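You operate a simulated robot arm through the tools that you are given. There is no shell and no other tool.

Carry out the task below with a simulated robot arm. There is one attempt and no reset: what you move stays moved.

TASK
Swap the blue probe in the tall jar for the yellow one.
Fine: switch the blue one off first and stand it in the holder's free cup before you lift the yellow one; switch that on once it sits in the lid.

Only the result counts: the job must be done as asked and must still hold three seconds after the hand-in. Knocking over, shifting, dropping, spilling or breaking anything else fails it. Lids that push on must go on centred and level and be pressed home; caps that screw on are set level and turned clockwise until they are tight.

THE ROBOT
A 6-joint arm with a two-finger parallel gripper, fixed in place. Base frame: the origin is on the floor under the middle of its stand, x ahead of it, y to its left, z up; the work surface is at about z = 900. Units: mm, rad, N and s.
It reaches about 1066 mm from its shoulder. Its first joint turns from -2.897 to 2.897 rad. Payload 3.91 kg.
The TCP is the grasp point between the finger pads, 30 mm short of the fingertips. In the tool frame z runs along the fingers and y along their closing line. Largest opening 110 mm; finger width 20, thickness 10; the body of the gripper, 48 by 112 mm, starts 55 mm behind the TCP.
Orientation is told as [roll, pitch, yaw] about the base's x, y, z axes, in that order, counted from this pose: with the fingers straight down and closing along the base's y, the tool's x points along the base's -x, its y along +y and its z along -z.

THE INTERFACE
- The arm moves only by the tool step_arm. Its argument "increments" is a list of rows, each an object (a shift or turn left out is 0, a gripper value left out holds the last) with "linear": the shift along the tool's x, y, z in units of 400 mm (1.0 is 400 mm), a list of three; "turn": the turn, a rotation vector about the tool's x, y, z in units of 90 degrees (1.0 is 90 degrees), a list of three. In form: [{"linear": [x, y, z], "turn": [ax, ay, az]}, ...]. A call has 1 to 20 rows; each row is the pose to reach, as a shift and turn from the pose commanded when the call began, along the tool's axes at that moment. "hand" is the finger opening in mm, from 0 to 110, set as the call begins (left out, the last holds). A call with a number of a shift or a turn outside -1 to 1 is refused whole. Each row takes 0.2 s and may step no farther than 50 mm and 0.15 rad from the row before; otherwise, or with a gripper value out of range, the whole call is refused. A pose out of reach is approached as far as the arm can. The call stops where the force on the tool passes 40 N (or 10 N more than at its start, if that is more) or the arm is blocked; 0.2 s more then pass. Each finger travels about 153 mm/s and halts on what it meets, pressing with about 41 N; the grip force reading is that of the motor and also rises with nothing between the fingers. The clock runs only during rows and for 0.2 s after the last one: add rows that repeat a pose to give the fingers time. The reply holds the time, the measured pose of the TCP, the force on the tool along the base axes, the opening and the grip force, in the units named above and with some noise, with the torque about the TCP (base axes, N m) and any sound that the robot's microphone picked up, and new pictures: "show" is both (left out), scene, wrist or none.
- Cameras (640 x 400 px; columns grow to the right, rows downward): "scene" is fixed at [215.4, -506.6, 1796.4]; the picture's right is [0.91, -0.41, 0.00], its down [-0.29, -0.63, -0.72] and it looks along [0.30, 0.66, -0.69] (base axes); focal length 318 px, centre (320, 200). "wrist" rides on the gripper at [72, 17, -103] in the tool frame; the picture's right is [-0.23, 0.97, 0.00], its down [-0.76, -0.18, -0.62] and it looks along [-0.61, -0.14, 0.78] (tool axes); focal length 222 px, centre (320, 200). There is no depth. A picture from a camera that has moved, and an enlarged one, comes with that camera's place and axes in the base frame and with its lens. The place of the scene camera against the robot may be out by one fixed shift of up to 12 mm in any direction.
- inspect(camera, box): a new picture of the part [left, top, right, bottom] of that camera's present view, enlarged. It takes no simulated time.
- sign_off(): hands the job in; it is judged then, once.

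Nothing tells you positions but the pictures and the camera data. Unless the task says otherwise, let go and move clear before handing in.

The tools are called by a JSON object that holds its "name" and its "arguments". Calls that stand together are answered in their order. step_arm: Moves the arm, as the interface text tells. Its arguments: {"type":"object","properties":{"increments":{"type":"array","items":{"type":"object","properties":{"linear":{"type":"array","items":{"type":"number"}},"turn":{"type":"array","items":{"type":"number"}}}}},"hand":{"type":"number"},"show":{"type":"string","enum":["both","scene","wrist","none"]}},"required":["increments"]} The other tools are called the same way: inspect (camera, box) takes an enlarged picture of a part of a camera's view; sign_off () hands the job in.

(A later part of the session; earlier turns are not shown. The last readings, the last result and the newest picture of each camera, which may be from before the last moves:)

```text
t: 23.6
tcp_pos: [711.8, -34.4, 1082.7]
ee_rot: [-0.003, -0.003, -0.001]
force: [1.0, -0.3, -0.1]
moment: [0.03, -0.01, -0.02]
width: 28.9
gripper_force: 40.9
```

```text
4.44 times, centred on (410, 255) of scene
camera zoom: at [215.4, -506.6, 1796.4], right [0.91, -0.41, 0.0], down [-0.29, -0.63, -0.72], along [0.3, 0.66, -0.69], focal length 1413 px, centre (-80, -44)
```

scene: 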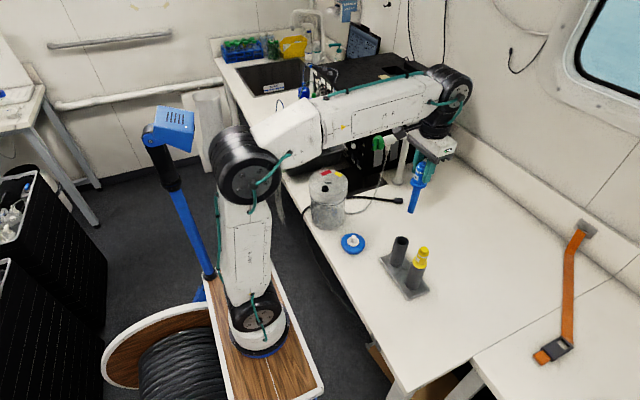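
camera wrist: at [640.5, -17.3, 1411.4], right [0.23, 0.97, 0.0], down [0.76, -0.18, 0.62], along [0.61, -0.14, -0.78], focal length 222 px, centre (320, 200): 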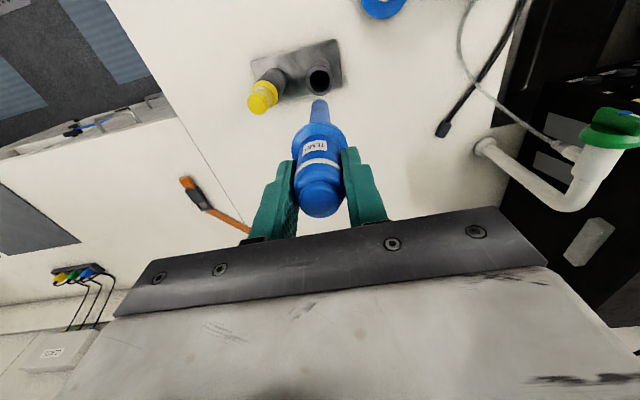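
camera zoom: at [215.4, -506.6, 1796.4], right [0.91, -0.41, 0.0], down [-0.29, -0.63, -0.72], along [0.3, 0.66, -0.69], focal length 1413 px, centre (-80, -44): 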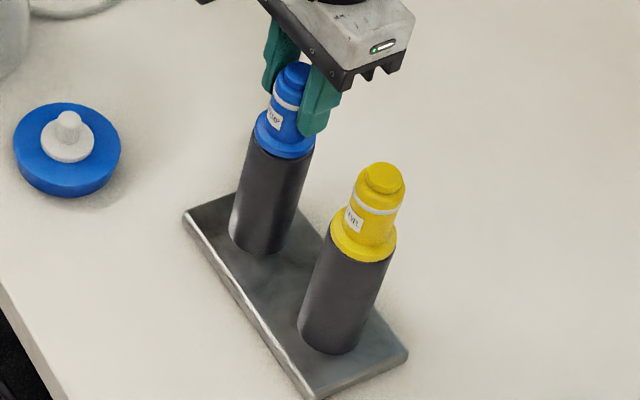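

The flange is only a few mm above the rim. I'll lower it slowly until it seats.

{"name": "step_arm", "arguments": {"increments": [{"linear": [0, 0, 0.0025]}, {"linear": [0, 0, 0.005]}, {"linear": [0, 0, 0.0075]}, {"linear": [0, 0, 0.01]}, {"linear": [0, 0, 0.01]}], "show": "none"}}

{"name": "inspect", "arguments": {"camera": "scene", "box": [380, 210, 440, 300]}}

```text
t: 24.8
tcp_pos: [711.7, -35.4, 1081.6]
ee_rot: [-0.001, -0.004, 0.0]
force: [2.1, 6.1, 32.5]
moment: [0.76, 0.16, 0.03]
width: 28.6
gripper_force: 41.3
```

```text
4.44 times, centred on (410, 255) of scene
camera zoom: at [215.4, -506.6, 1796.4], right [0.91, -0.41, 0.0], down [-0.29, -0.63, -0.72], along [0.3, 0.66, -0.69], focal length 1413 px, centre (-80, -44)
```

zoom: 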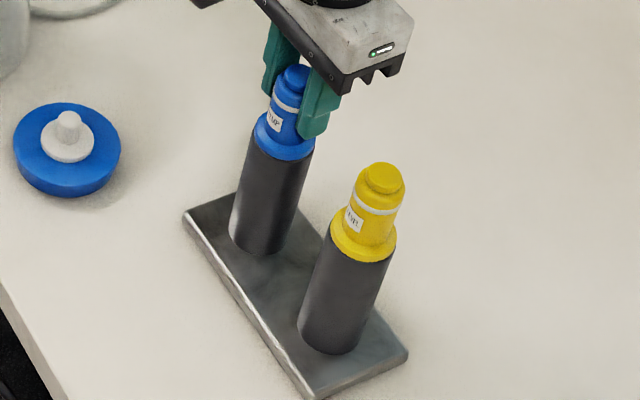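

The flange is on the rim and the downward force rose to 32 N. I'll ease off that force and then open the fingers only partway so they stay clear of the yellow probe.

{"name": "step_arm", "arguments": {"increments": [{"linear": [0, 0, -0.003]}, {"linear": [0, 0, -0.003]}], "show": "none"}}

```text
t: 25.4
tcp_pos: [710.6, -35.5, 1080.6]
ee_rot: [-0.001, -0.004, 0.0]
force: [4.6, 8.0, 26.6]
moment: [0.68, -0.4, -0.02]
width: 28.8
gripper_force: 41.1
```

{"name": "step_arm", "arguments": {"increments": [{"linear": [0, 0, -0.003]}, {"linear": [0, 0, -0.005]}, {"linear": [0, 0, -0.005]}], "show": "none"}}

{"name": "inspect", "arguments": {"camera": "wrist", "box": [240, 70, 400, 190]}}

{"name": "inspect", "arguments": {"camera": "scene", "box": [385, 210, 425, 260]}}

```text
t: 26.2
tcp_pos: [710.2, -35.3, 1081.8]
ee_rot: [-0.001, 0.001, -0.001]
force: [0.4, -0.7, -0.6]
moment: [0.01, 0.01, 0.01]
width: 29.0
gripper_force: 40.8
```

```text
3.33 times, centred on (320, 130) of wrist
camera zoom: at [638.4, -18.1, 1186.3], right [0.23, 0.97, 0.0], down [0.76, -0.18, 0.62], along [0.61, -0.14, -0.78], focal length 740 px, centre (320, 433)
```

zoom: 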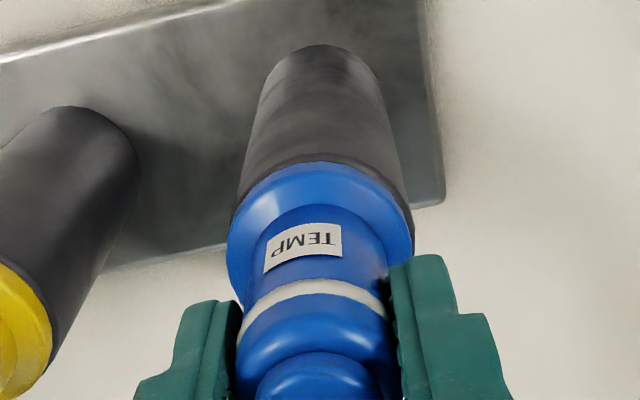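

```text
8.00 times, centred on (405, 235) of scene
camera zoom: at [215.4, -506.6, 1796.4], right [0.91, -0.41, 0.0], down [-0.29, -0.63, -0.72], along [0.3, 0.66, -0.69], focal length 2544 px, centre (-360, -80)
```

zoom: 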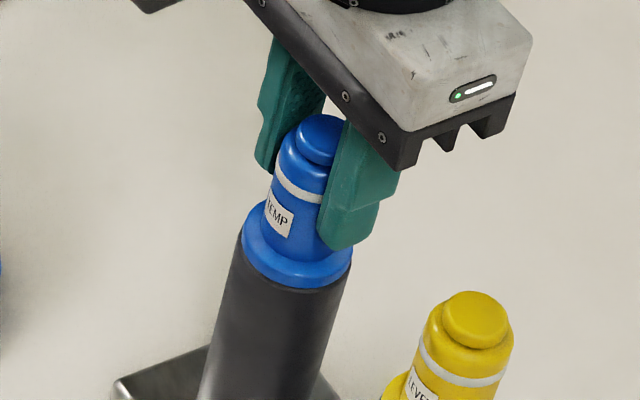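

The force is now zero and the flange is flush on the rim. I'll release to a 52 mm opening.

{"name": "step_arm", "arguments": {"increments": [{"linear": [0, 0, 0]}, {"linear": [0, 0, 0]}, {"linear": [0, 0, 0]}], "hand": 52, "show": "none"}}

{"name": "inspect", "arguments": {"camera": "wrist", "box": [220, 70, 420, 210]}}

{"name": "inspect", "arguments": {"camera": "scene", "box": [385, 210, 425, 260]}}

```text
t: 27.0
tcp_pos: [711.8, -33.8, 1083.7]
ee_rot: [-0.001, -0.001, 0.0]
force: [-0.7, -0.9, -0.1]
moment: [-0.04, 0.02, 0.0]
width: 52.1
gripper_force: 0.0
```

```text
2.86 times, centred on (320, 140) of wrist
camera zoom: at [638.6, -17.7, 1186.8], right [0.23, 0.97, 0.0], down [0.76, -0.18, 0.62], along [0.61, -0.14, -0.78], focal length 635 px, centre (320, 371)
```

zoom: 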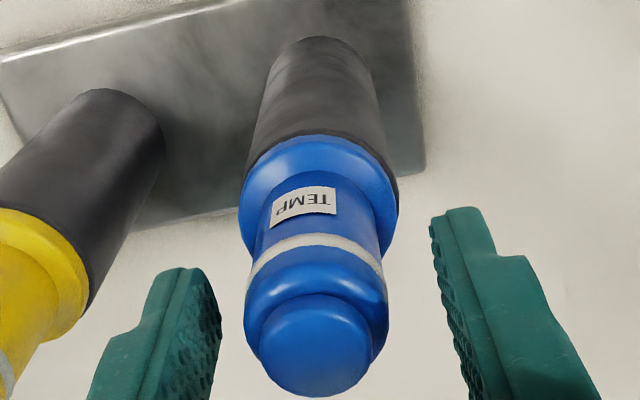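

```text
8.00 times, centred on (405, 235) of scene
camera zoom: at [215.4, -506.6, 1796.4], right [0.91, -0.41, 0.0], down [-0.29, -0.63, -0.72], along [0.3, 0.66, -0.69], focal length 2544 px, centre (-360, -80)
```

zoom: 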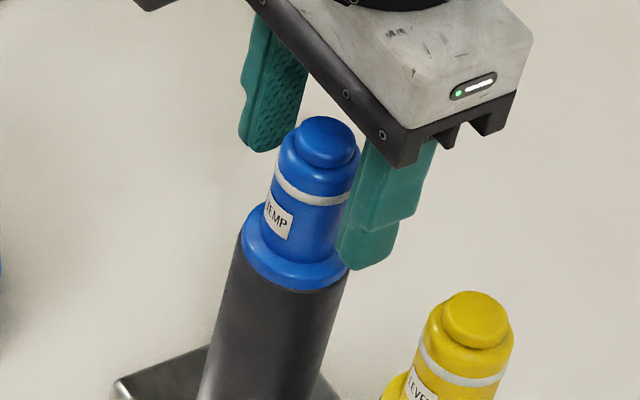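

Blue stands seated in the cup. I'll rise straight up and look at both probes to measure the yellow one.

{"name": "step_arm", "arguments": {"increments": [{"linear": [0, 0, -0.04]}, {"linear": [0, 0, -0.1]}, {"linear": [0, 0, -0.18]}, {"linear": [0, 0, -0.26]}, {"linear": [0, 0, -0.32]}, {"linear": [0, 0, -0.32]}, {"linear": [0, 0, -0.32]}], "show": "none"}}

{"name": "inspect", "arguments": {"camera": "wrist", "box": [200, 60, 440, 210]}}

{"name": "inspect", "arguments": {"camera": "scene", "box": [370, 210, 450, 310]}}

```text
t: 28.6
tcp_pos: [713.1, -34.1, 1213.2]
ee_rot: [-0.003, -0.003, -0.001]
force: [0.1, -0.1, 0.3]
moment: [0.0, 0.01, -0.02]
width: 52.0
gripper_force: 0.0
```

```text
2.67 times, centred on (320, 135) of wrist
camera zoom: at [639.3, -16.9, 1316.2], right [0.23, 0.97, 0.0], down [0.76, -0.18, 0.62], along [0.61, -0.14, -0.78], focal length 592 px, centre (320, 373)
```

zoom: 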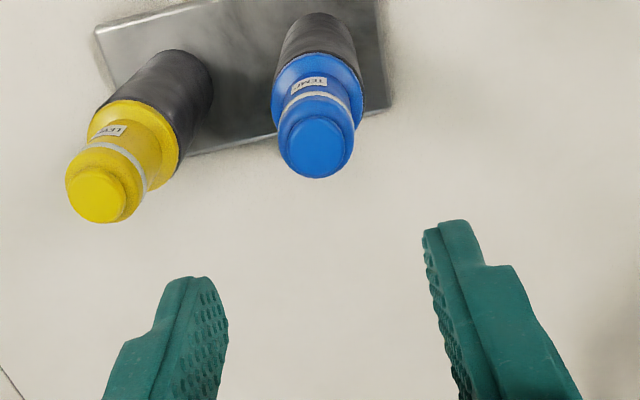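

```text
4.00 times, centred on (410, 260) of scene
camera zoom: at [215.4, -506.6, 1796.4], right [0.91, -0.41, 0.0], down [-0.29, -0.63, -0.72], along [0.3, 0.66, -0.69], focal length 1272 px, centre (-40, -40)
```

zoom: 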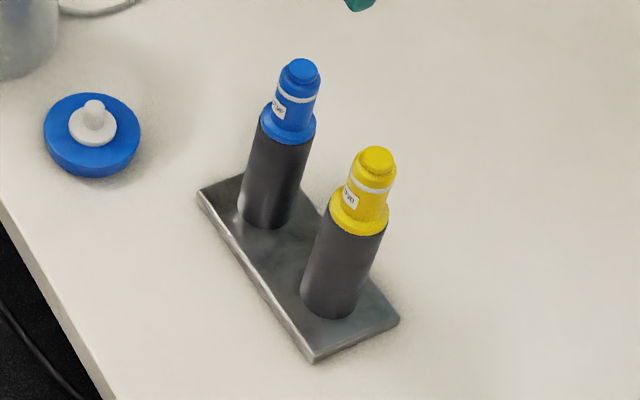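

{"name": "inspect", "arguments": {"camera": "wrist", "box": [280, 60, 360, 130]}}

{"name": "inspect", "arguments": {"camera": "wrist", "box": [210, 70, 290, 150]}}

{"name": "inspect", "arguments": {"camera": "scene", "box": [390, 215, 430, 275]}}

```text
5.71 times, centred on (320, 95) of wrist
camera zoom: at [639.3, -16.9, 1316.2], right [0.23, 0.97, 0.0], down [0.76, -0.18, 0.62], along [0.61, -0.14, -0.78], focal length 1269 px, centre (320, 800)
```

zoom: 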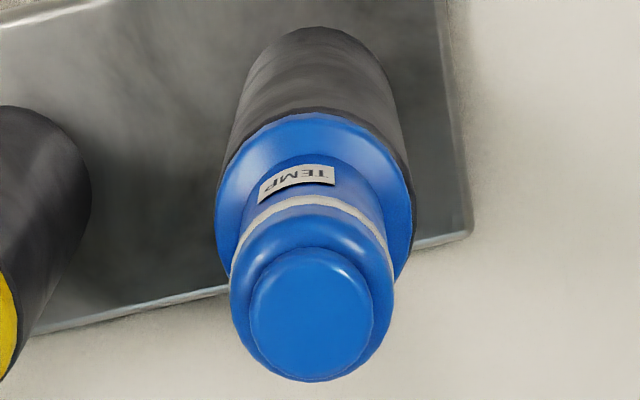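

```text
5.00 times, centred on (250, 110) of wrist
camera zoom: at [639.3, -16.9, 1316.2], right [0.23, 0.97, 0.0], down [0.76, -0.18, 0.62], along [0.61, -0.14, -0.78], focal length 1111 px, centre (670, 650)
```

zoom: 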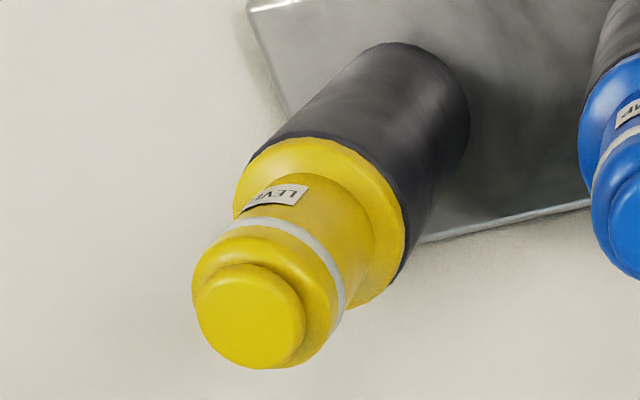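

```text
6.67 times, centred on (410, 245) of scene
camera zoom: at [215.4, -506.6, 1796.4], right [0.91, -0.41, 0.0], down [-0.29, -0.63, -0.72], along [0.3, 0.66, -0.69], focal length 2120 px, centre (-280, -100)
```

zoom: 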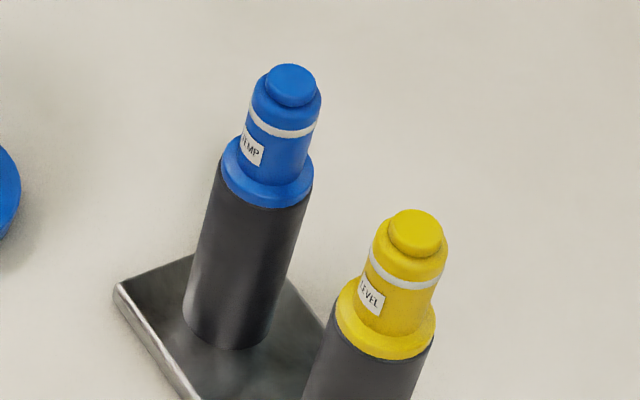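

Both probes stand the same way in their cups. Comparing pictures shows the blue one crept down in the grip by about 1 mm/s while carried, so I'll move briskly with the yellow one, which is at about (706.5, -121.5). I'll go above it and measure again.

{"name": "step_arm", "arguments": {"increments": [{"linear": [0.003, -0.05, 0]}, {"linear": [0.006, -0.11, 0]}, {"linear": [0.009, -0.17, 0]}, {"linear": [0.012, -0.21, 0]}, {"linear": [0.012, -0.219, 0]}, {"linear": [0.012, -0.219, 0]}, {"linear": [0.012, -0.219, 0]}], "hand": 60, "show": "none"}}

{"name": "inspect", "arguments": {"camera": "wrist", "box": [280, 60, 360, 130]}}

{"name": "inspect", "arguments": {"camera": "wrist", "box": [200, 60, 440, 210]}}

```text
t: 30.2
tcp_pos: [708.3, -122.0, 1212.2]
ee_rot: [-0.002, -0.002, 0.0]
force: [-0.1, -0.3, -0.6]
moment: [0.0, 0.0, 0.02]
width: 59.9
gripper_force: 0.1
```

```text
5.71 times, centred on (320, 95) of wrist
camera zoom: at [634.2, -105.2, 1315.8], right [0.23, 0.97, 0.0], down [0.76, -0.18, 0.62], along [0.61, -0.14, -0.78], focal length 1269 px, centre (320, 800)
```

zoom: 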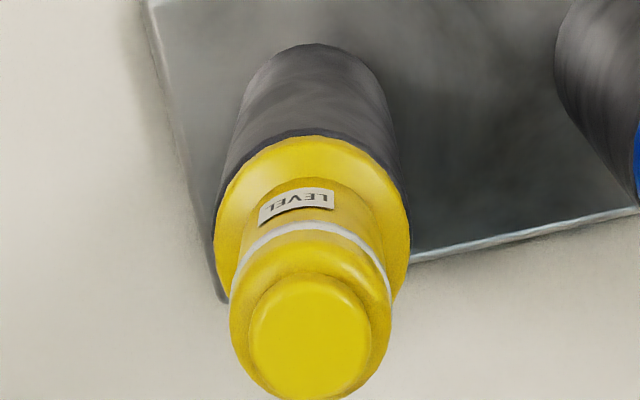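

```text
2.67 times, centred on (320, 135) of wrist
camera zoom: at [634.2, -105.2, 1315.8], right [0.23, 0.97, 0.0], down [0.76, -0.18, 0.62], along [0.61, -0.14, -0.78], focal length 592 px, centre (320, 373)
```

zoom: 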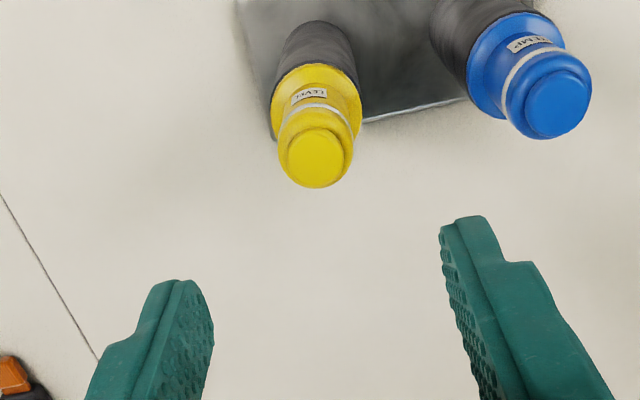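

Yellow is centred at about (707.6, -124.2), so I'll shift about 1 mm in +x and 2 mm in -y and lower the open fingers around its body.

{"name": "step_arm", "arguments": {"increments": [{"linear": [-0.0025, -0.005, 0.03]}, {"linear": [-0.0025, -0.005, 0.1]}, {"linear": [-0.0025, -0.005, 0.18]}, {"linear": [-0.0025, -0.005, 0.25]}, {"linear": [-0.0025, -0.005, 0.31]}, {"linear": [-0.0025, -0.005, 0.34]}, {"linear": [-0.0025, -0.005, 0.3525]}, {"linear": [-0.0025, -0.005, 0.3525]}, {"linear": [-0.0025, -0.005, 0.3525]}], "hand": 60, "show": "none"}}

{"name": "inspect", "arguments": {"camera": "wrist", "box": [240, 100, 400, 230]}}

{"name": "inspect", "arguments": {"camera": "scene", "box": [390, 215, 450, 295]}}

```text
t: 32.2
tcp_pos: [706.1, -123.2, 1069.7]
ee_rot: [-0.002, -0.002, 0.0]
force: [0.2, -0.2, -0.1]
moment: [0.0, -0.03, -0.02]
width: 59.8
gripper_force: 0.0
```

```text
3.08 times, centred on (320, 165) of wrist
camera zoom: at [633.5, -106.4, 1174.6], right [0.23, 0.97, 0.0], down [0.76, -0.18, 0.62], along [0.61, -0.14, -0.78], focal length 684 px, centre (320, 308)
```

zoom: 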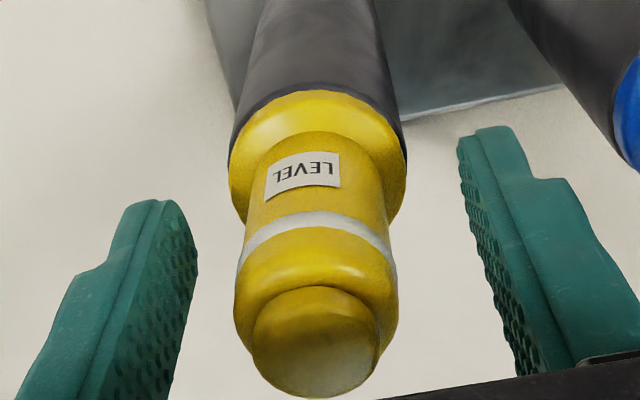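

```text
5.00 times, centred on (420, 255) of scene
camera zoom: at [215.4, -506.6, 1796.4], right [0.91, -0.41, 0.0], down [-0.29, -0.63, -0.72], along [0.3, 0.66, -0.69], focal length 1590 px, centre (-180, -75)
```

zoom: 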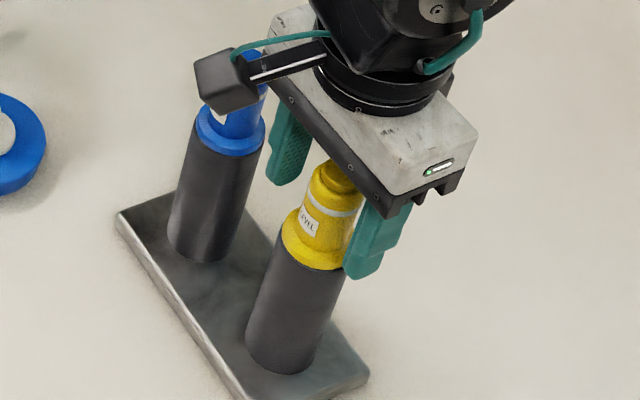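

The alignment matches how I held the blue one, with yellow about 0.6 mm towards -y. I'll trim that and bring the fingers near.

{"name": "step_arm", "arguments": {"increments": [{"linear": [0, -0.0017, 0]}, {"linear": [0, -0.0017, 0]}, {"linear": [0, -0.0017, 0]}], "hand": 36, "show": "none"}}

{"name": "inspect", "arguments": {"camera": "wrist", "box": [240, 100, 400, 230]}}

```text
t: 33.0
tcp_pos: [705.8, -125.4, 1069.5]
ee_rot: [-0.002, -0.002, 0.0]
force: [-0.1, 1.1, 0.0]
moment: [0.0, -0.01, 0.0]
width: 36.0
gripper_force: 0.1
```

```text
3.08 times, centred on (320, 165) of wrist
camera zoom: at [633.7, -107.6, 1174.5], right [0.23, 0.97, 0.0], down [0.76, -0.18, 0.62], along [0.61, -0.14, -0.78], focal length 684 px, centre (320, 308)
```

zoom: 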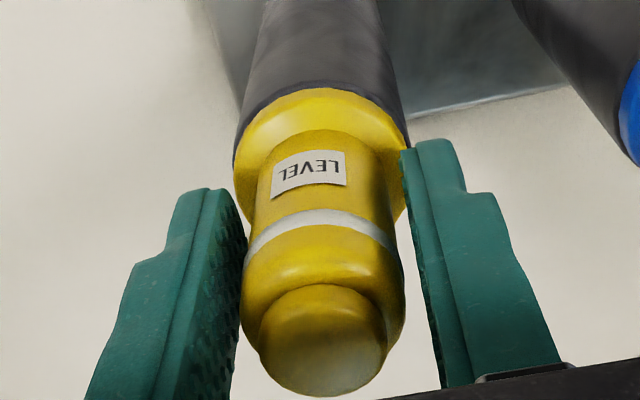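

Centred well enough; closing on the yellow probe now.

{"name": "step_arm", "arguments": {"increments": [{"linear": [0, 0, 0]}, {"linear": [0, 0, 0]}], "hand": 0, "show": "none"}}

{"name": "inspect", "arguments": {"camera": "wrist", "box": [240, 100, 400, 230]}}

```text
t: 33.6
tcp_pos: [705.5, -125.5, 1072.7]
ee_rot: [-0.001, -0.002, -0.001]
force: [-0.2, 0.7, 0.1]
moment: [0.08, 0.03, 0.01]
width: 28.9
gripper_force: 41.2
```

```text
3.08 times, centred on (320, 165) of wrist
camera zoom: at [633.7, -107.6, 1174.5], right [0.23, 0.97, 0.0], down [0.76, -0.18, 0.62], along [0.61, -0.14, -0.78], focal length 684 px, centre (320, 308)
```

zoom: 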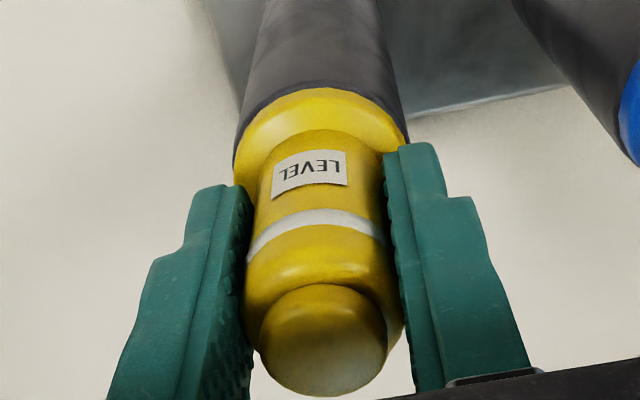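

The yellow probe is held the same way as the blue one was. I'll lift it clear and carry it over the jar in one brisk move.

{"name": "step_arm", "arguments": {"increments": [{"linear": [0, 0, -0.03]}, {"linear": [0, 0, -0.11]}, {"linear": [0, 0, -0.21]}, {"linear": [0, 0, -0.31]}, {"linear": [0, 0, -0.41]}, {"linear": [0, 0, -0.5]}, {"linear": [0, 0, -0.57]}, {"linear": [0.0056, 0.0189, -0.6]}, {"linear": [0.028, 0.0947, -0.6]}, {"linear": [0.0584, 0.199, -0.6]}, {"linear": [0.089, 0.303, -0.6]}, {"linear": [0.1196, 0.407, -0.6]}, {"linear": [0.1501, 0.511, -0.6]}, {"linear": [0.1807, 0.616, -0.6]}, {"linear": [0.2113, 0.72, -0.6]}, {"linear": [0.2391, 0.814, -0.6]}, {"linear": [0.2613, 0.89, -0.6]}, {"linear": [0.2738, 0.933, -0.6]}, {"linear": [0.278, 0.947, -0.6]}, {"linear": [0.278, 0.947, -0.6]}], "show": "both"}}

{"name": "inspect", "arguments": {"camera": "wrist", "box": [200, 60, 440, 230]}}

{"name": "inspect", "arguments": {"camera": "scene", "box": [290, 100, 370, 230]}}

{"name": "inspect", "arguments": {"camera": "scene", "box": [370, 210, 450, 310]}}

```text
t: 37.8
tcp_pos: [594.4, 254.0, 1309.3]
ee_rot: [-0.001, -0.002, 0.0]
force: [-0.1, 1.0, -1.4]
moment: [0.01, 0.0, -0.01]
width: 28.5
gripper_force: 40.7
camera wrist: at [521.4, 272.0, 1413.1], right [0.23, 0.97, 0.0], down [0.76, -0.18, 0.62], along [0.61, -0.14, -0.78], focal length 222 px, centre (320, 200)
```

scene: 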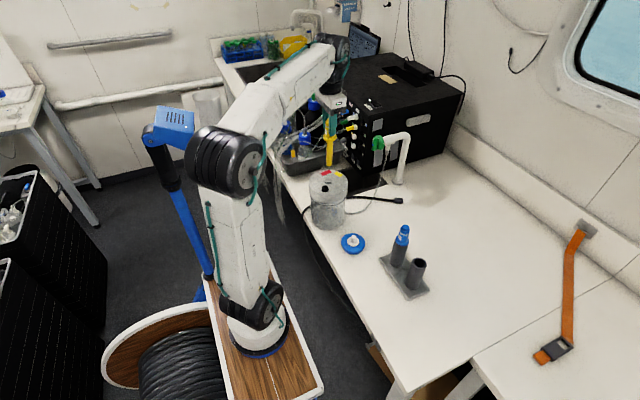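
wrist: 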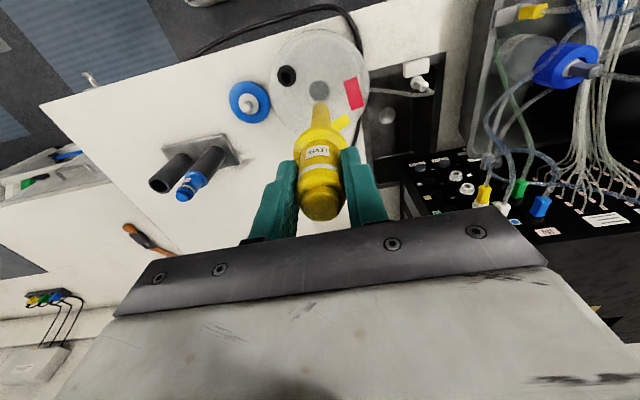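

```text
2.35 times, centred on (320, 145) of wrist
camera zoom: at [521.4, 272.0, 1413.1], right [0.23, 0.97, 0.0], down [0.76, -0.18, 0.62], along [0.61, -0.14, -0.78], focal length 523 px, centre (320, 329)
```

zoom: 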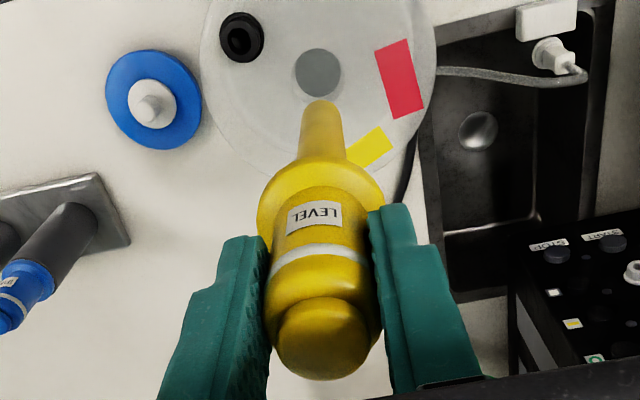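

```text
3.08 times, centred on (330, 165) of scene
camera zoom: at [215.4, -506.6, 1796.4], right [0.91, -0.41, 0.0], down [-0.29, -0.63, -0.72], along [0.3, 0.66, -0.69], focal length 978 px, centre (289, 308)
```

zoom: 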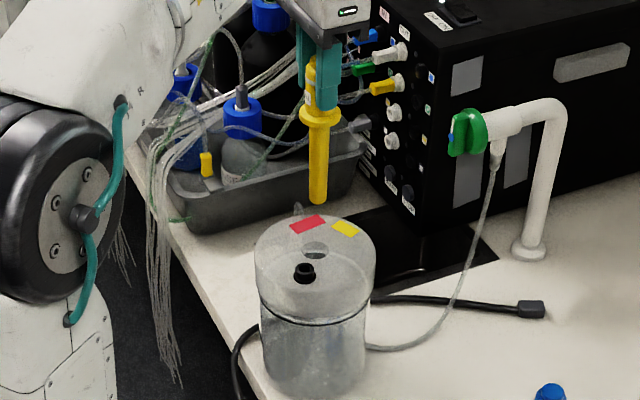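

```text
4.00 times, centred on (410, 260) of scene
camera zoom: at [215.4, -506.6, 1796.4], right [0.91, -0.41, 0.0], down [-0.29, -0.63, -0.72], along [0.3, 0.66, -0.69], focal length 1272 px, centre (-40, -40)
```

zoom: 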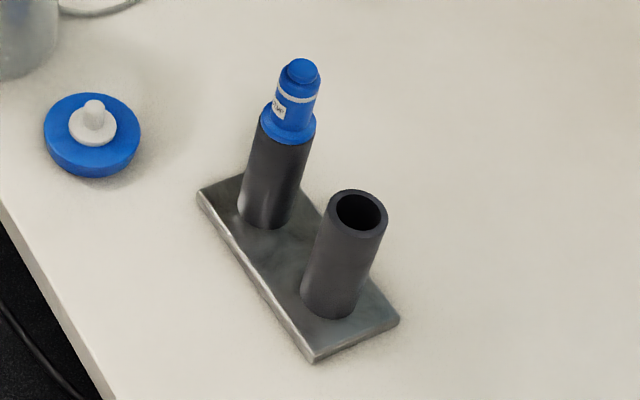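

The holder and blue probe are undisturbed and yellow hangs over the lid hole. I'll zoom in to fine-tune alignment before lowering.

{"name": "inspect", "arguments": {"camera": "scene", "box": [310, 120, 350, 190]}}

{"name": "inspect", "arguments": {"camera": "wrist", "box": [280, 60, 360, 140]}}

```text
5.71 times, centred on (330, 155) of scene
camera zoom: at [215.4, -506.6, 1796.4], right [0.91, -0.41, 0.0], down [-0.29, -0.63, -0.72], along [0.3, 0.66, -0.69], focal length 1817 px, centre (263, 457)
```

zoom: 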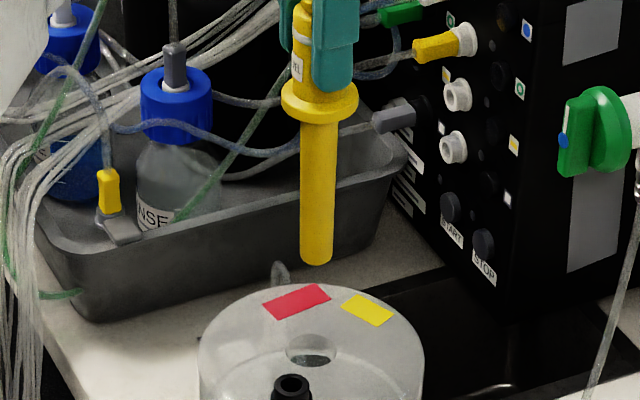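

```text
5.00 times, centred on (320, 100) of wrist
camera zoom: at [521.4, 272.0, 1413.1], right [0.23, 0.97, 0.0], down [0.76, -0.18, 0.62], along [0.61, -0.14, -0.78], focal length 1111 px, centre (320, 700)
```

zoom: 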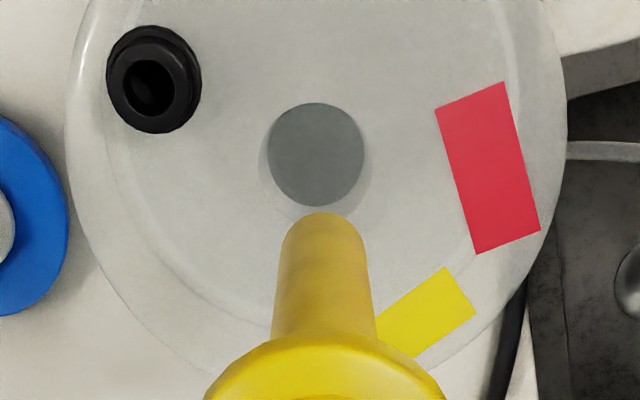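

The images put the yellow shaft about 2.5 mm too far in +x and 1.6 mm too far in +y of the hole centre. I'll correct that and descend until the tip is about 20 mm above the lid.

{"name": "step_arm", "arguments": {"increments": [{"linear": [0.00625, -0.004, 0.02]}, {"linear": [0.00625, -0.004, 0.06]}, {"linear": [0.00625, -0.004, 0.1]}, {"linear": [0.00625, -0.004, 0.11]}, {"linear": [0.00625, -0.004, 0.11]}], "show": "none"}}

{"name": "inspect", "arguments": {"camera": "scene", "box": [310, 130, 350, 200]}}

{"name": "inspect", "arguments": {"camera": "wrist", "box": [280, 60, 360, 140]}}

```text
t: 39.0
tcp_pos: [594.5, 252.0, 1265.5]
ee_rot: [-0.001, -0.003, 0.0]
force: [0.5, -0.3, -1.2]
moment: [0.0, 0.03, 0.01]
width: 28.4
gripper_force: 40.6
```

```text
5.71 times, centred on (330, 165) of scene
camera zoom: at [215.4, -506.6, 1796.4], right [0.91, -0.41, 0.0], down [-0.29, -0.63, -0.72], along [0.3, 0.66, -0.69], focal length 1817 px, centre (263, 400)
```

zoom: 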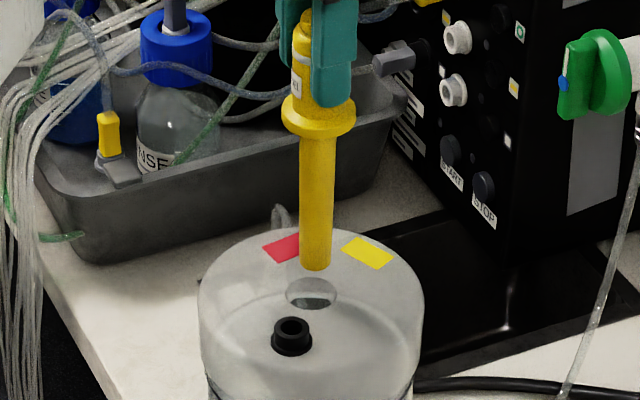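

```text
5.00 times, centred on (320, 100) of wrist
camera zoom: at [520.7, 269.8, 1369.4], right [0.23, 0.97, 0.0], down [0.76, -0.18, 0.62], along [0.61, -0.14, -0.78], focal length 1111 px, centre (320, 700)
```

zoom: 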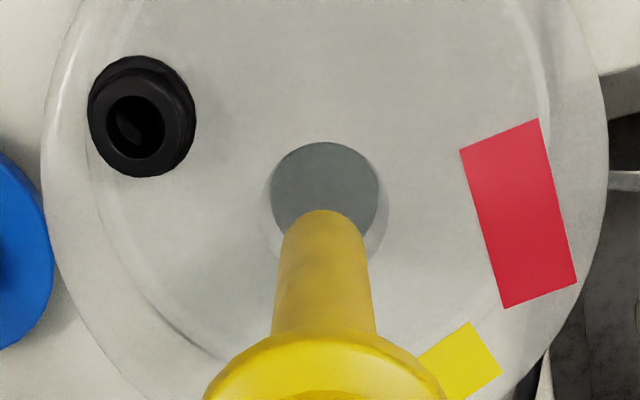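

The shaft is now within about 1.5 mm of the hole centre. I'll trim that and lower the tip into the hole.

{"name": "step_arm", "arguments": {"increments": [{"linear": [0.004, 0.0007, 0]}, {"linear": [0.004, 0.0007, 0.02]}, {"linear": [0.004, 0.0007, 0.045]}, {"linear": [0.004, 0.0007, 0.07]}, {"linear": [0.004, 0.0007, 0.09]}, {"linear": [0.004, 0.0007, 0.09]}], "show": "none"}}

{"name": "inspect", "arguments": {"camera": "scene", "box": [310, 130, 350, 200]}}

{"name": "inspect", "arguments": {"camera": "wrist", "box": [270, 60, 370, 160]}}

```text
t: 40.4
tcp_pos: [591.4, 254.9, 1228.4]
ee_rot: [-0.002, -0.003, 0.001]
force: [0.2, -1.0, -0.9]
moment: [0.01, -0.01, 0.0]
width: 28.5
gripper_force: 41.2
```

```text
5.71 times, centred on (330, 165) of scene
camera zoom: at [215.4, -506.6, 1796.4], right [0.91, -0.41, 0.0], down [-0.29, -0.63, -0.72], along [0.3, 0.66, -0.69], focal length 1817 px, centre (263, 400)
```

zoom: 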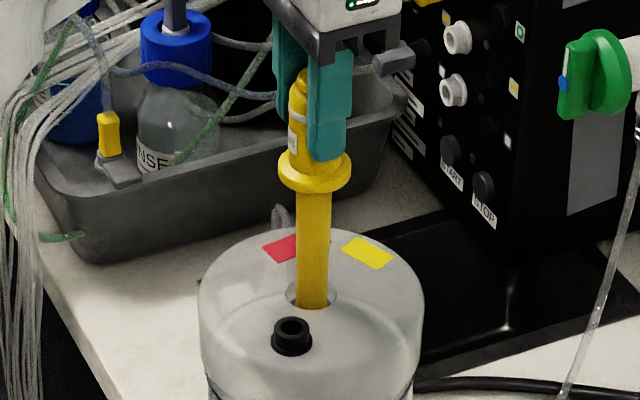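

```text
4.00 times, centred on (320, 110) of wrist
camera zoom: at [519.5, 270.9, 1333.3], right [0.23, 0.97, 0.0], down [0.76, -0.18, 0.62], along [0.61, -0.14, -0.78], focal length 888 px, centre (320, 560)
```

zoom: 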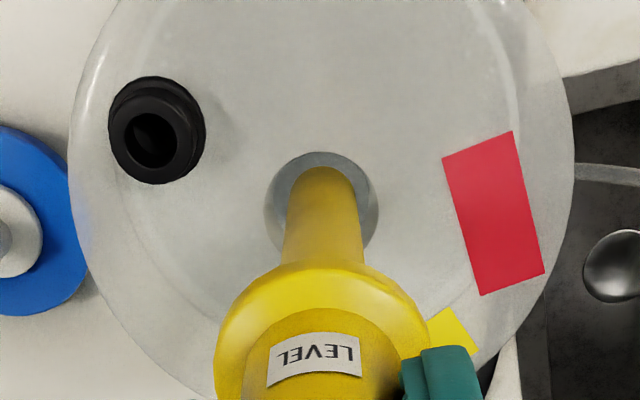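

The tip is in the hole, centred in both views with no contact. I'll lower it further, stopping short of seating.

{"name": "step_arm", "arguments": {"increments": [{"linear": [0, 0, 0.02]}, {"linear": [0, 0, 0.045]}, {"linear": [0, 0, 0.07]}, {"linear": [0, 0, 0.095]}, {"linear": [0, 0, 0.12]}, {"linear": [0, 0, 0.145]}, {"linear": [0, 0, 0.17]}, {"linear": [0, 0, 0.185]}, {"linear": [0, 0, 0.185]}], "show": "none"}}

{"name": "inspect", "arguments": {"camera": "scene", "box": [310, 140, 350, 210]}}

{"name": "inspect", "arguments": {"camera": "wrist", "box": [250, 80, 390, 200]}}

```text
t: 42.4
tcp_pos: [592.6, 250.0, 1155.5]
ee_rot: [-0.002, -0.002, 0.0]
force: [0.3, 1.2, -1.5]
moment: [0.03, 0.02, -0.01]
width: 28.3
gripper_force: 41.0
```

```text
5.71 times, centred on (330, 175) of scene
camera zoom: at [215.4, -506.6, 1796.4], right [0.91, -0.41, 0.0], down [-0.29, -0.63, -0.72], along [0.3, 0.66, -0.69], focal length 1817 px, centre (263, 343)
```

zoom: 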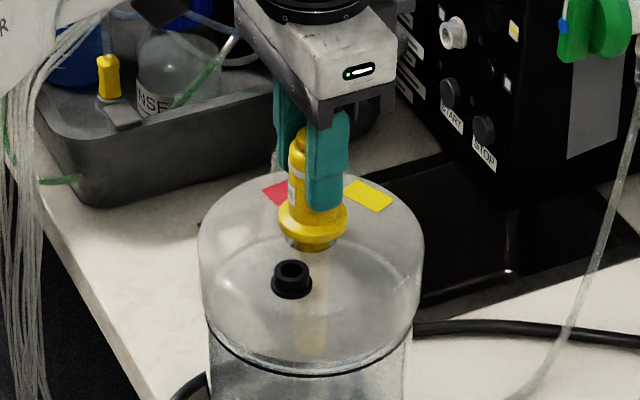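

```text
3.33 times, centred on (320, 140) of wrist
camera zoom: at [519.0, 268.2, 1259.0], right [0.23, 0.97, 0.0], down [0.76, -0.18, 0.62], along [0.61, -0.14, -0.78], focal length 740 px, centre (320, 400)
```

zoom: 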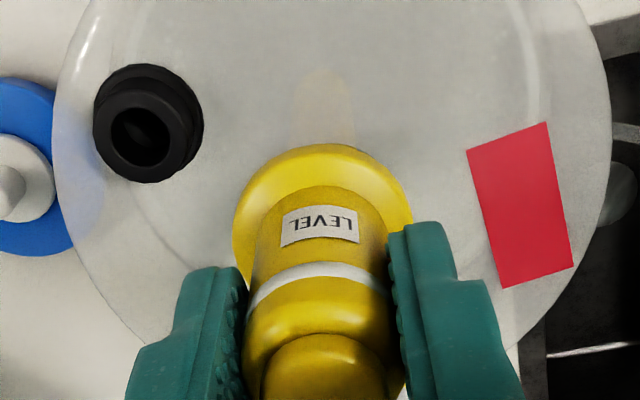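

The flange is about 15 mm above the lid. I'll lower slowly towards contact.

{"name": "step_arm", "arguments": {"increments": [{"linear": [0, 0, 0.0075]}, {"linear": [0, 0, 0.015]}, {"linear": [0, 0, 0.0225]}, {"linear": [0, 0, 0.0225]}], "show": "none"}}

{"name": "inspect", "arguments": {"camera": "scene", "box": [310, 150, 350, 210]}}

{"name": "inspect", "arguments": {"camera": "wrist", "box": [250, 80, 390, 200]}}

```text
t: 43.4
tcp_pos: [592.4, 252.6, 1146.7]
ee_rot: [0.0, -0.001, -0.002]
force: [-0.5, -0.2, -1.6]
moment: [0.02, -0.02, -0.03]
width: 28.5
gripper_force: 40.9
```

```text
6.67 times, centred on (330, 180) of scene
camera zoom: at [215.4, -506.6, 1796.4], right [0.91, -0.41, 0.0], down [-0.29, -0.63, -0.72], along [0.3, 0.66, -0.69], focal length 2120 px, centre (253, 333)
```

zoom: 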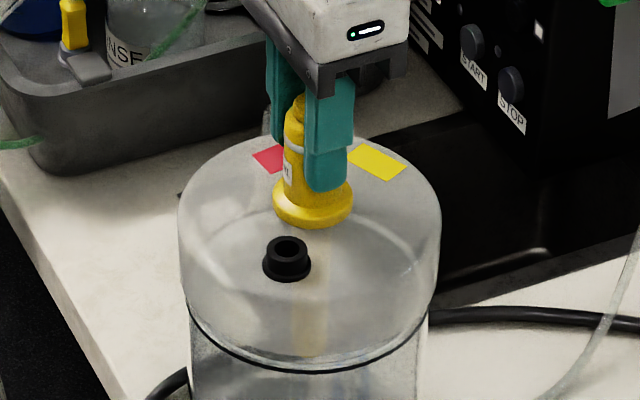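

```text
3.33 times, centred on (320, 140) of wrist
camera zoom: at [520.1, 269.4, 1250.2], right [0.23, 0.97, 0.0], down [0.76, -0.18, 0.62], along [0.61, -0.14, -0.78], focal length 740 px, centre (320, 400)
```

zoom: 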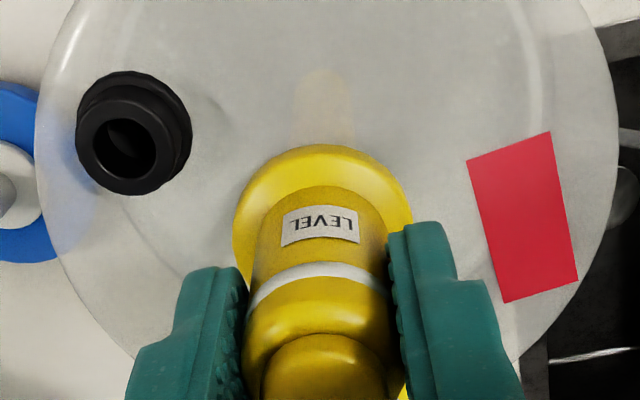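

The flange is only a couple of mm off the lid and lines up with where blue sat. I'll make the final slow approach to contact.

{"name": "step_arm", "arguments": {"increments": [{"linear": [0, 0, 0.0025]}, {"linear": [0, 0, 0.005]}, {"linear": [0, 0, 0.0075]}, {"linear": [0, 0, 0.0075]}], "show": "none"}}

{"name": "inspect", "arguments": {"camera": "scene", "box": [310, 150, 350, 210]}}

```text
t: 44.4
tcp_pos: [593.9, 251.4, 1144.6]
ee_rot: [-0.001, -0.001, 0.0]
force: [0.0, 0.2, -1.8]
moment: [0.02, 0.02, 0.01]
width: 28.5
gripper_force: 40.6
```

```text
6.67 times, centred on (330, 180) of scene
camera zoom: at [215.4, -506.6, 1796.4], right [0.91, -0.41, 0.0], down [-0.29, -0.63, -0.72], along [0.3, 0.66, -0.69], focal length 2120 px, centre (253, 333)
```

zoom: 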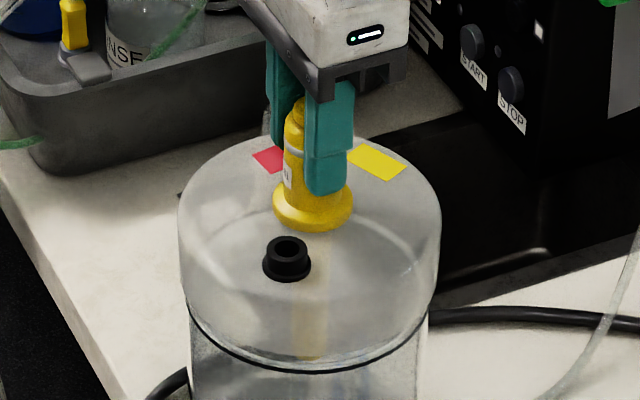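

{"name": "step_arm", "arguments": {"increments": [{"linear": [0, 0, 0.0025]}, {"linear": [0, 0, 0.005]}, {"linear": [0, 0, 0.0075]}, {"linear": [0, 0, 0.0075]}], "show": "none"}}

{"name": "inspect", "arguments": {"camera": "scene", "box": [310, 150, 350, 210]}}

{"name": "inspect", "arguments": {"camera": "wrist", "box": [250, 80, 390, 200]}}

```text
t: 45.4
tcp_pos: [593.4, 251.4, 1142.7]
ee_rot: [0.0, -0.004, 0.001]
force: [-1.0, -4.1, 21.1]
moment: [-0.16, 0.24, 0.14]
width: 28.2
gripper_force: 41.2
```

```text
6.67 times, centred on (330, 180) of scene
camera zoom: at [215.4, -506.6, 1796.4], right [0.91, -0.41, 0.0], down [-0.29, -0.63, -0.72], along [0.3, 0.66, -0.69], focal length 2120 px, centre (253, 333)
```

zoom: 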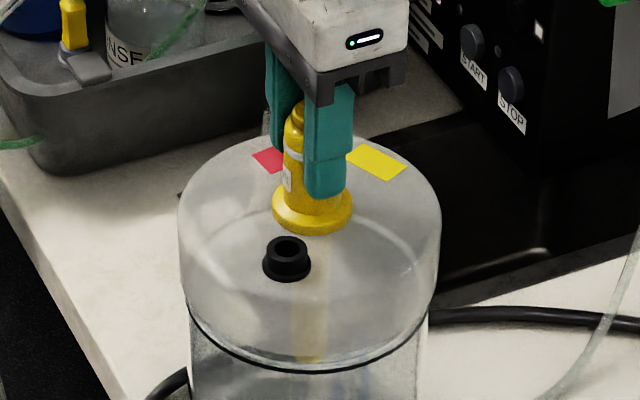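

```text
3.33 times, centred on (320, 140) of wrist
camera zoom: at [519.4, 268.8, 1246.1], right [0.23, 0.97, 0.0], down [0.76, -0.18, 0.63], along [0.61, -0.14, -0.78], focal length 740 px, centre (320, 400)
```

zoom: 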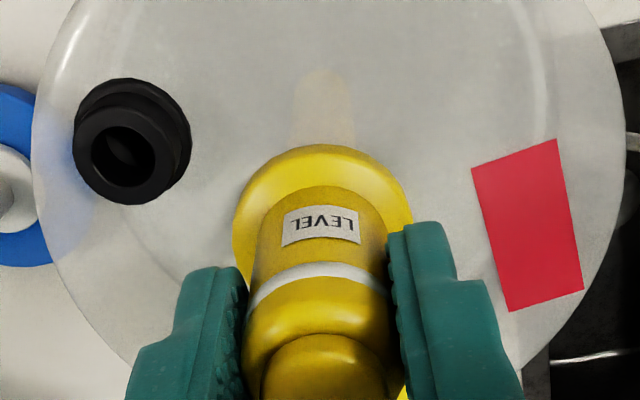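

Contact is at 21 N, and the flange sits where blue's did, matching to about 0.5 mm. I'll unload slightly and then open the fingers.

{"name": "step_arm", "arguments": {"increments": [{"linear": [0, 0, -0.003]}, {"linear": [0, 0, -0.004]}, {"linear": [0, 0, -0.004]}], "show": "none"}}

```text
t: 46.2
tcp_pos: [592.4, 251.9, 1142.4]
ee_rot: [-0.002, -0.001, 0.001]
force: [1.7, -0.1, 3.4]
moment: [0.09, -0.16, 0.02]
width: 28.4
gripper_force: 41.3
```

{"name": "step_arm", "arguments": {"increments": [{"linear": [0, 0, 0]}, {"linear": [0, 0, 0]}, {"linear": [0, 0, 0]}], "hand": 60, "show": "none"}}

{"name": "inspect", "arguments": {"camera": "scene", "box": [310, 150, 350, 210]}}

{"name": "inspect", "arguments": {"camera": "wrist", "box": [240, 80, 400, 220]}}

```text
t: 47.0
tcp_pos: [592.2, 250.4, 1142.0]
ee_rot: [-0.001, -0.002, -0.001]
force: [0.3, 0.2, 0.5]
moment: [0.0, 0.03, 0.0]
width: 60.0
gripper_force: 0.1
```

```text
6.67 times, centred on (330, 180) of scene
camera zoom: at [215.4, -506.6, 1796.4], right [0.91, -0.41, 0.0], down [-0.29, -0.63, -0.72], along [0.3, 0.66, -0.69], focal length 2120 px, centre (253, 333)
```

zoom: 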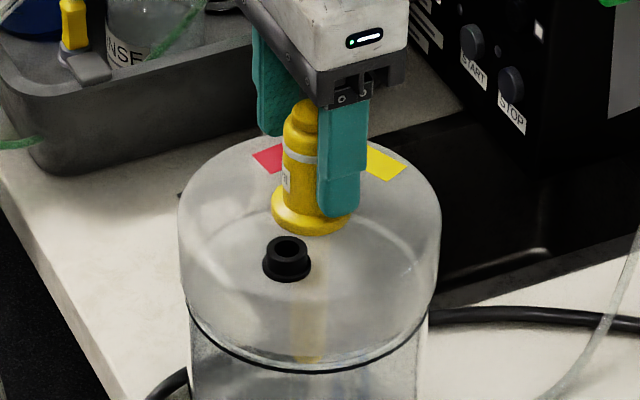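

```text
2.86 times, centred on (320, 150) of wrist
camera zoom: at [519.4, 268.9, 1246.7], right [0.23, 0.97, 0.0], down [0.76, -0.18, 0.62], along [0.61, -0.14, -0.78], focal length 635 px, centre (320, 343)
```

zoom: 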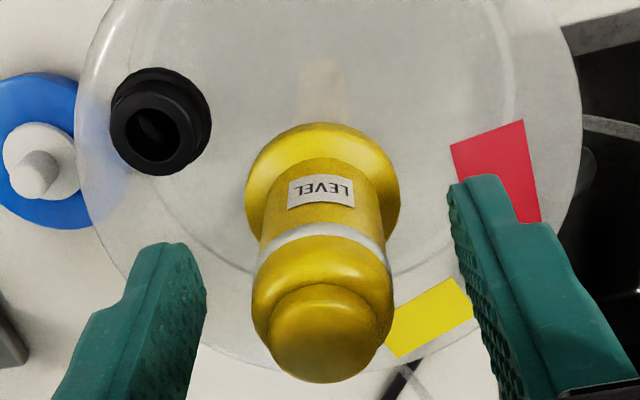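

Yellow sits upright in the lid. I'll rise clear, close the fingers and re-centre over its button.

{"name": "step_arm", "arguments": {"increments": [{"linear": [0, 0, -0.04]}, {"linear": [0, 0, -0.11]}, {"linear": [0, 0, -0.19]}, {"linear": [0, 0, -0.25]}, {"linear": [0, 0, -0.26]}, {"linear": [0, 0, -0.26]}], "show": "none"}}

{"name": "step_arm", "arguments": {"increments": [{"linear": [-0.01, 0, 0]}, {"linear": [-0.01, 0, 0]}, {"linear": [-0.01, 0, 0]}], "hand": 0, "show": "none"}}

{"name": "inspect", "arguments": {"camera": "wrist", "box": [240, 70, 400, 170]}}

{"name": "inspect", "arguments": {"camera": "scene", "box": [300, 150, 360, 230]}}

```text
t: 48.4
tcp_pos: [592.9, 252.7, 1247.3]
ee_rot: [-0.003, -0.002, 0.0]
force: [-0.4, -0.2, 0.4]
moment: [-0.02, 0.02, -0.01]
width: 60.1
gripper_force: 0.1
```

```text
t: 49.2
tcp_pos: [595.9, 251.1, 1246.6]
ee_rot: [-0.001, -0.002, 0.0]
force: [0.1, -1.0, -0.3]
moment: [-0.01, -0.03, 0.01]
width: 0.0
gripper_force: 37.5
```

```text
4.00 times, centred on (320, 120) of wrist
camera zoom: at [523.7, 268.9, 1350.9], right [0.23, 0.97, 0.0], down [0.76, -0.18, 0.62], along [0.61, -0.14, -0.78], focal length 888 px, centre (320, 520)
```

zoom: 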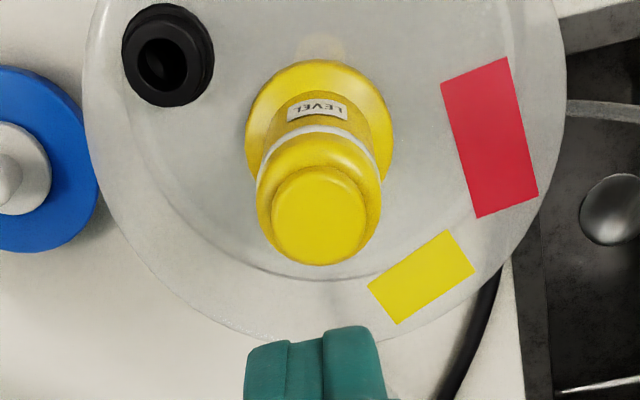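

```text
5.00 times, centred on (330, 190) of scene
camera zoom: at [215.4, -506.6, 1796.4], right [0.91, -0.41, 0.0], down [-0.29, -0.63, -0.72], along [0.3, 0.66, -0.69], focal length 1590 px, centre (270, 250)
```

zoom: 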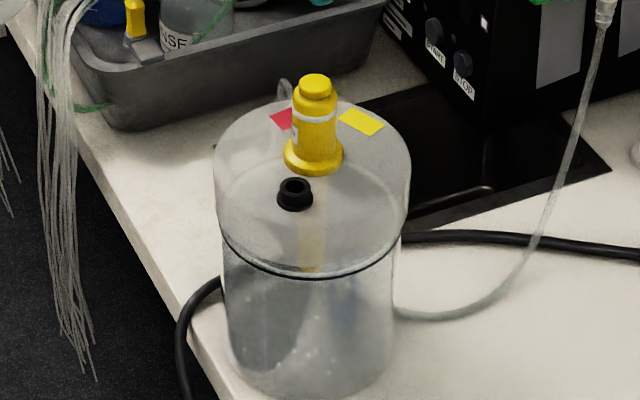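

Yellow's button is at about (594, 252.4, 1150), nearly under the TCP. I'll trim 1 mm and press down just as I did for blue.

{"name": "step_arm", "arguments": {"increments": [{"linear": [0.003, 0.001, 0.03]}, {"linear": [0.003, 0.001, 0.08]}, {"linear": [0.003, 0.001, 0.12]}, {"linear": [0.003, 0.001, 0.1395]}, {"linear": [0.003, 0.001, 0.1395]}], "show": "none"}}

{"name": "inspect", "arguments": {"camera": "wrist", "box": [240, 80, 400, 200]}}

{"name": "inspect", "arguments": {"camera": "scene", "box": [290, 130, 370, 230]}}

```text
t: 50.4
tcp_pos: [596.4, 252.6, 1190.0]
ee_rot: [-0.001, -0.003, 0.0]
force: [-0.6, 0.8, -0.1]
moment: [0.01, -0.01, -0.01]
width: 0.3
gripper_force: 37.5
```

```text
3.33 times, centred on (320, 140) of wrist
camera zoom: at [522.0, 269.1, 1294.8], right [0.23, 0.97, 0.0], down [0.76, -0.18, 0.62], along [0.61, -0.14, -0.78], focal length 740 px, centre (320, 400)
```

zoom: 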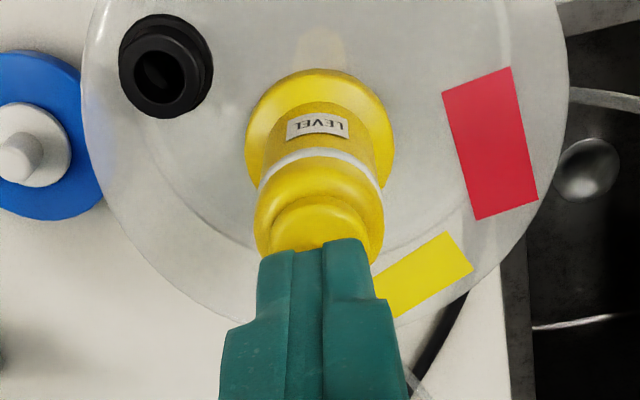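

```text
4.00 times, centred on (330, 180) of scene
camera zoom: at [215.4, -506.6, 1796.4], right [0.91, -0.41, 0.0], down [-0.29, -0.63, -0.72], along [0.3, 0.66, -0.69], focal length 1272 px, centre (280, 280)
```

zoom: 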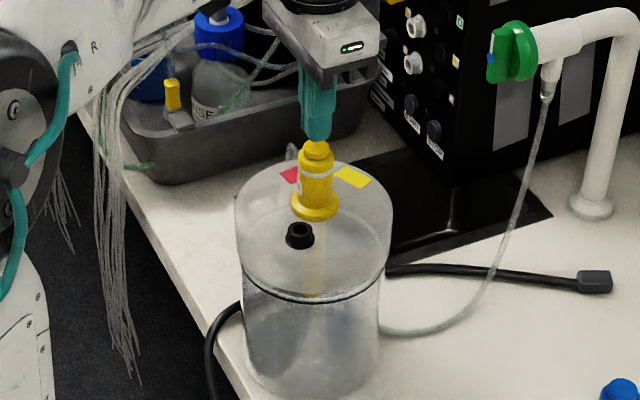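

The fingertips are centred over the yellow button. Pressing down slowly.

{"name": "step_arm", "arguments": {"increments": [{"linear": [0, 0, 0.01]}, {"linear": [0, 0, 0.015]}, {"linear": [0, 0, 0.02]}, {"linear": [0, 0, 0.0225]}, {"linear": [0, 0, 0.025]}, {"linear": [0, 0, 0.0275]}, {"linear": [0, 0, 0.03]}, {"linear": [0, 0, 0.0325]}, {"linear": [0, 0, 0.035]}], "show": "none"}}

{"name": "inspect", "arguments": {"camera": "wrist", "box": [240, 80, 400, 200]}}

{"name": "inspect", "arguments": {"camera": "scene", "box": [290, 130, 370, 230]}}

```text
t: 52.4
tcp_pos: [595.0, 250.9, 1176.0]
ee_rot: [-0.002, -0.002, 0.001]
force: [-1.1, 0.1, 6.5]
moment: [0.01, 0.07, -0.02]
width: 0.0
gripper_force: 38.0
heard: click
```

```text
3.33 times, centred on (320, 140) of wrist
camera zoom: at [521.7, 270.0, 1280.3], right [0.23, 0.97, 0.0], down [0.76, -0.18, 0.63], along [0.61, -0.14, -0.78], focal length 740 px, centre (320, 400)
```

zoom: 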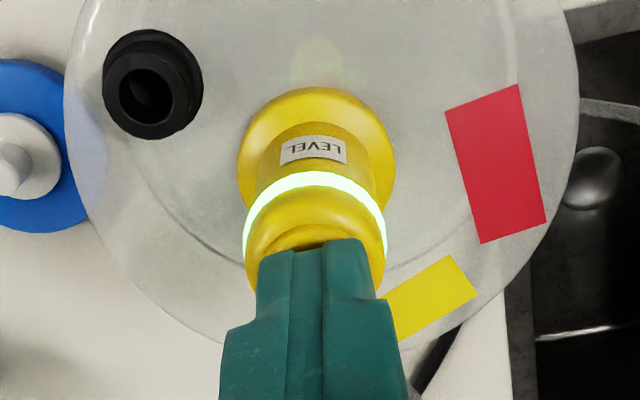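

```text
4.00 times, centred on (330, 180) of scene
camera zoom: at [215.4, -506.6, 1796.4], right [0.91, -0.41, 0.0], down [-0.29, -0.63, -0.72], along [0.3, 0.66, -0.69], focal length 1272 px, centre (280, 280)
```

zoom: 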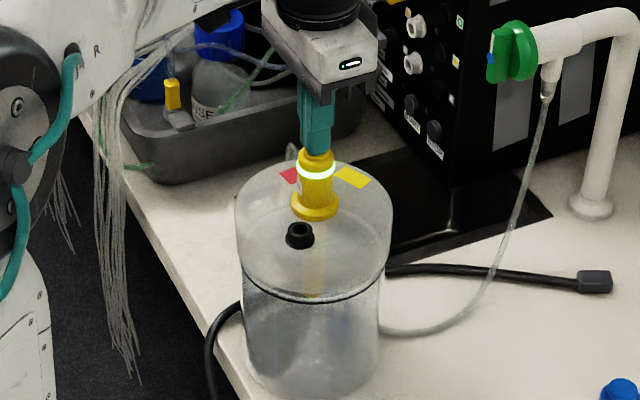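

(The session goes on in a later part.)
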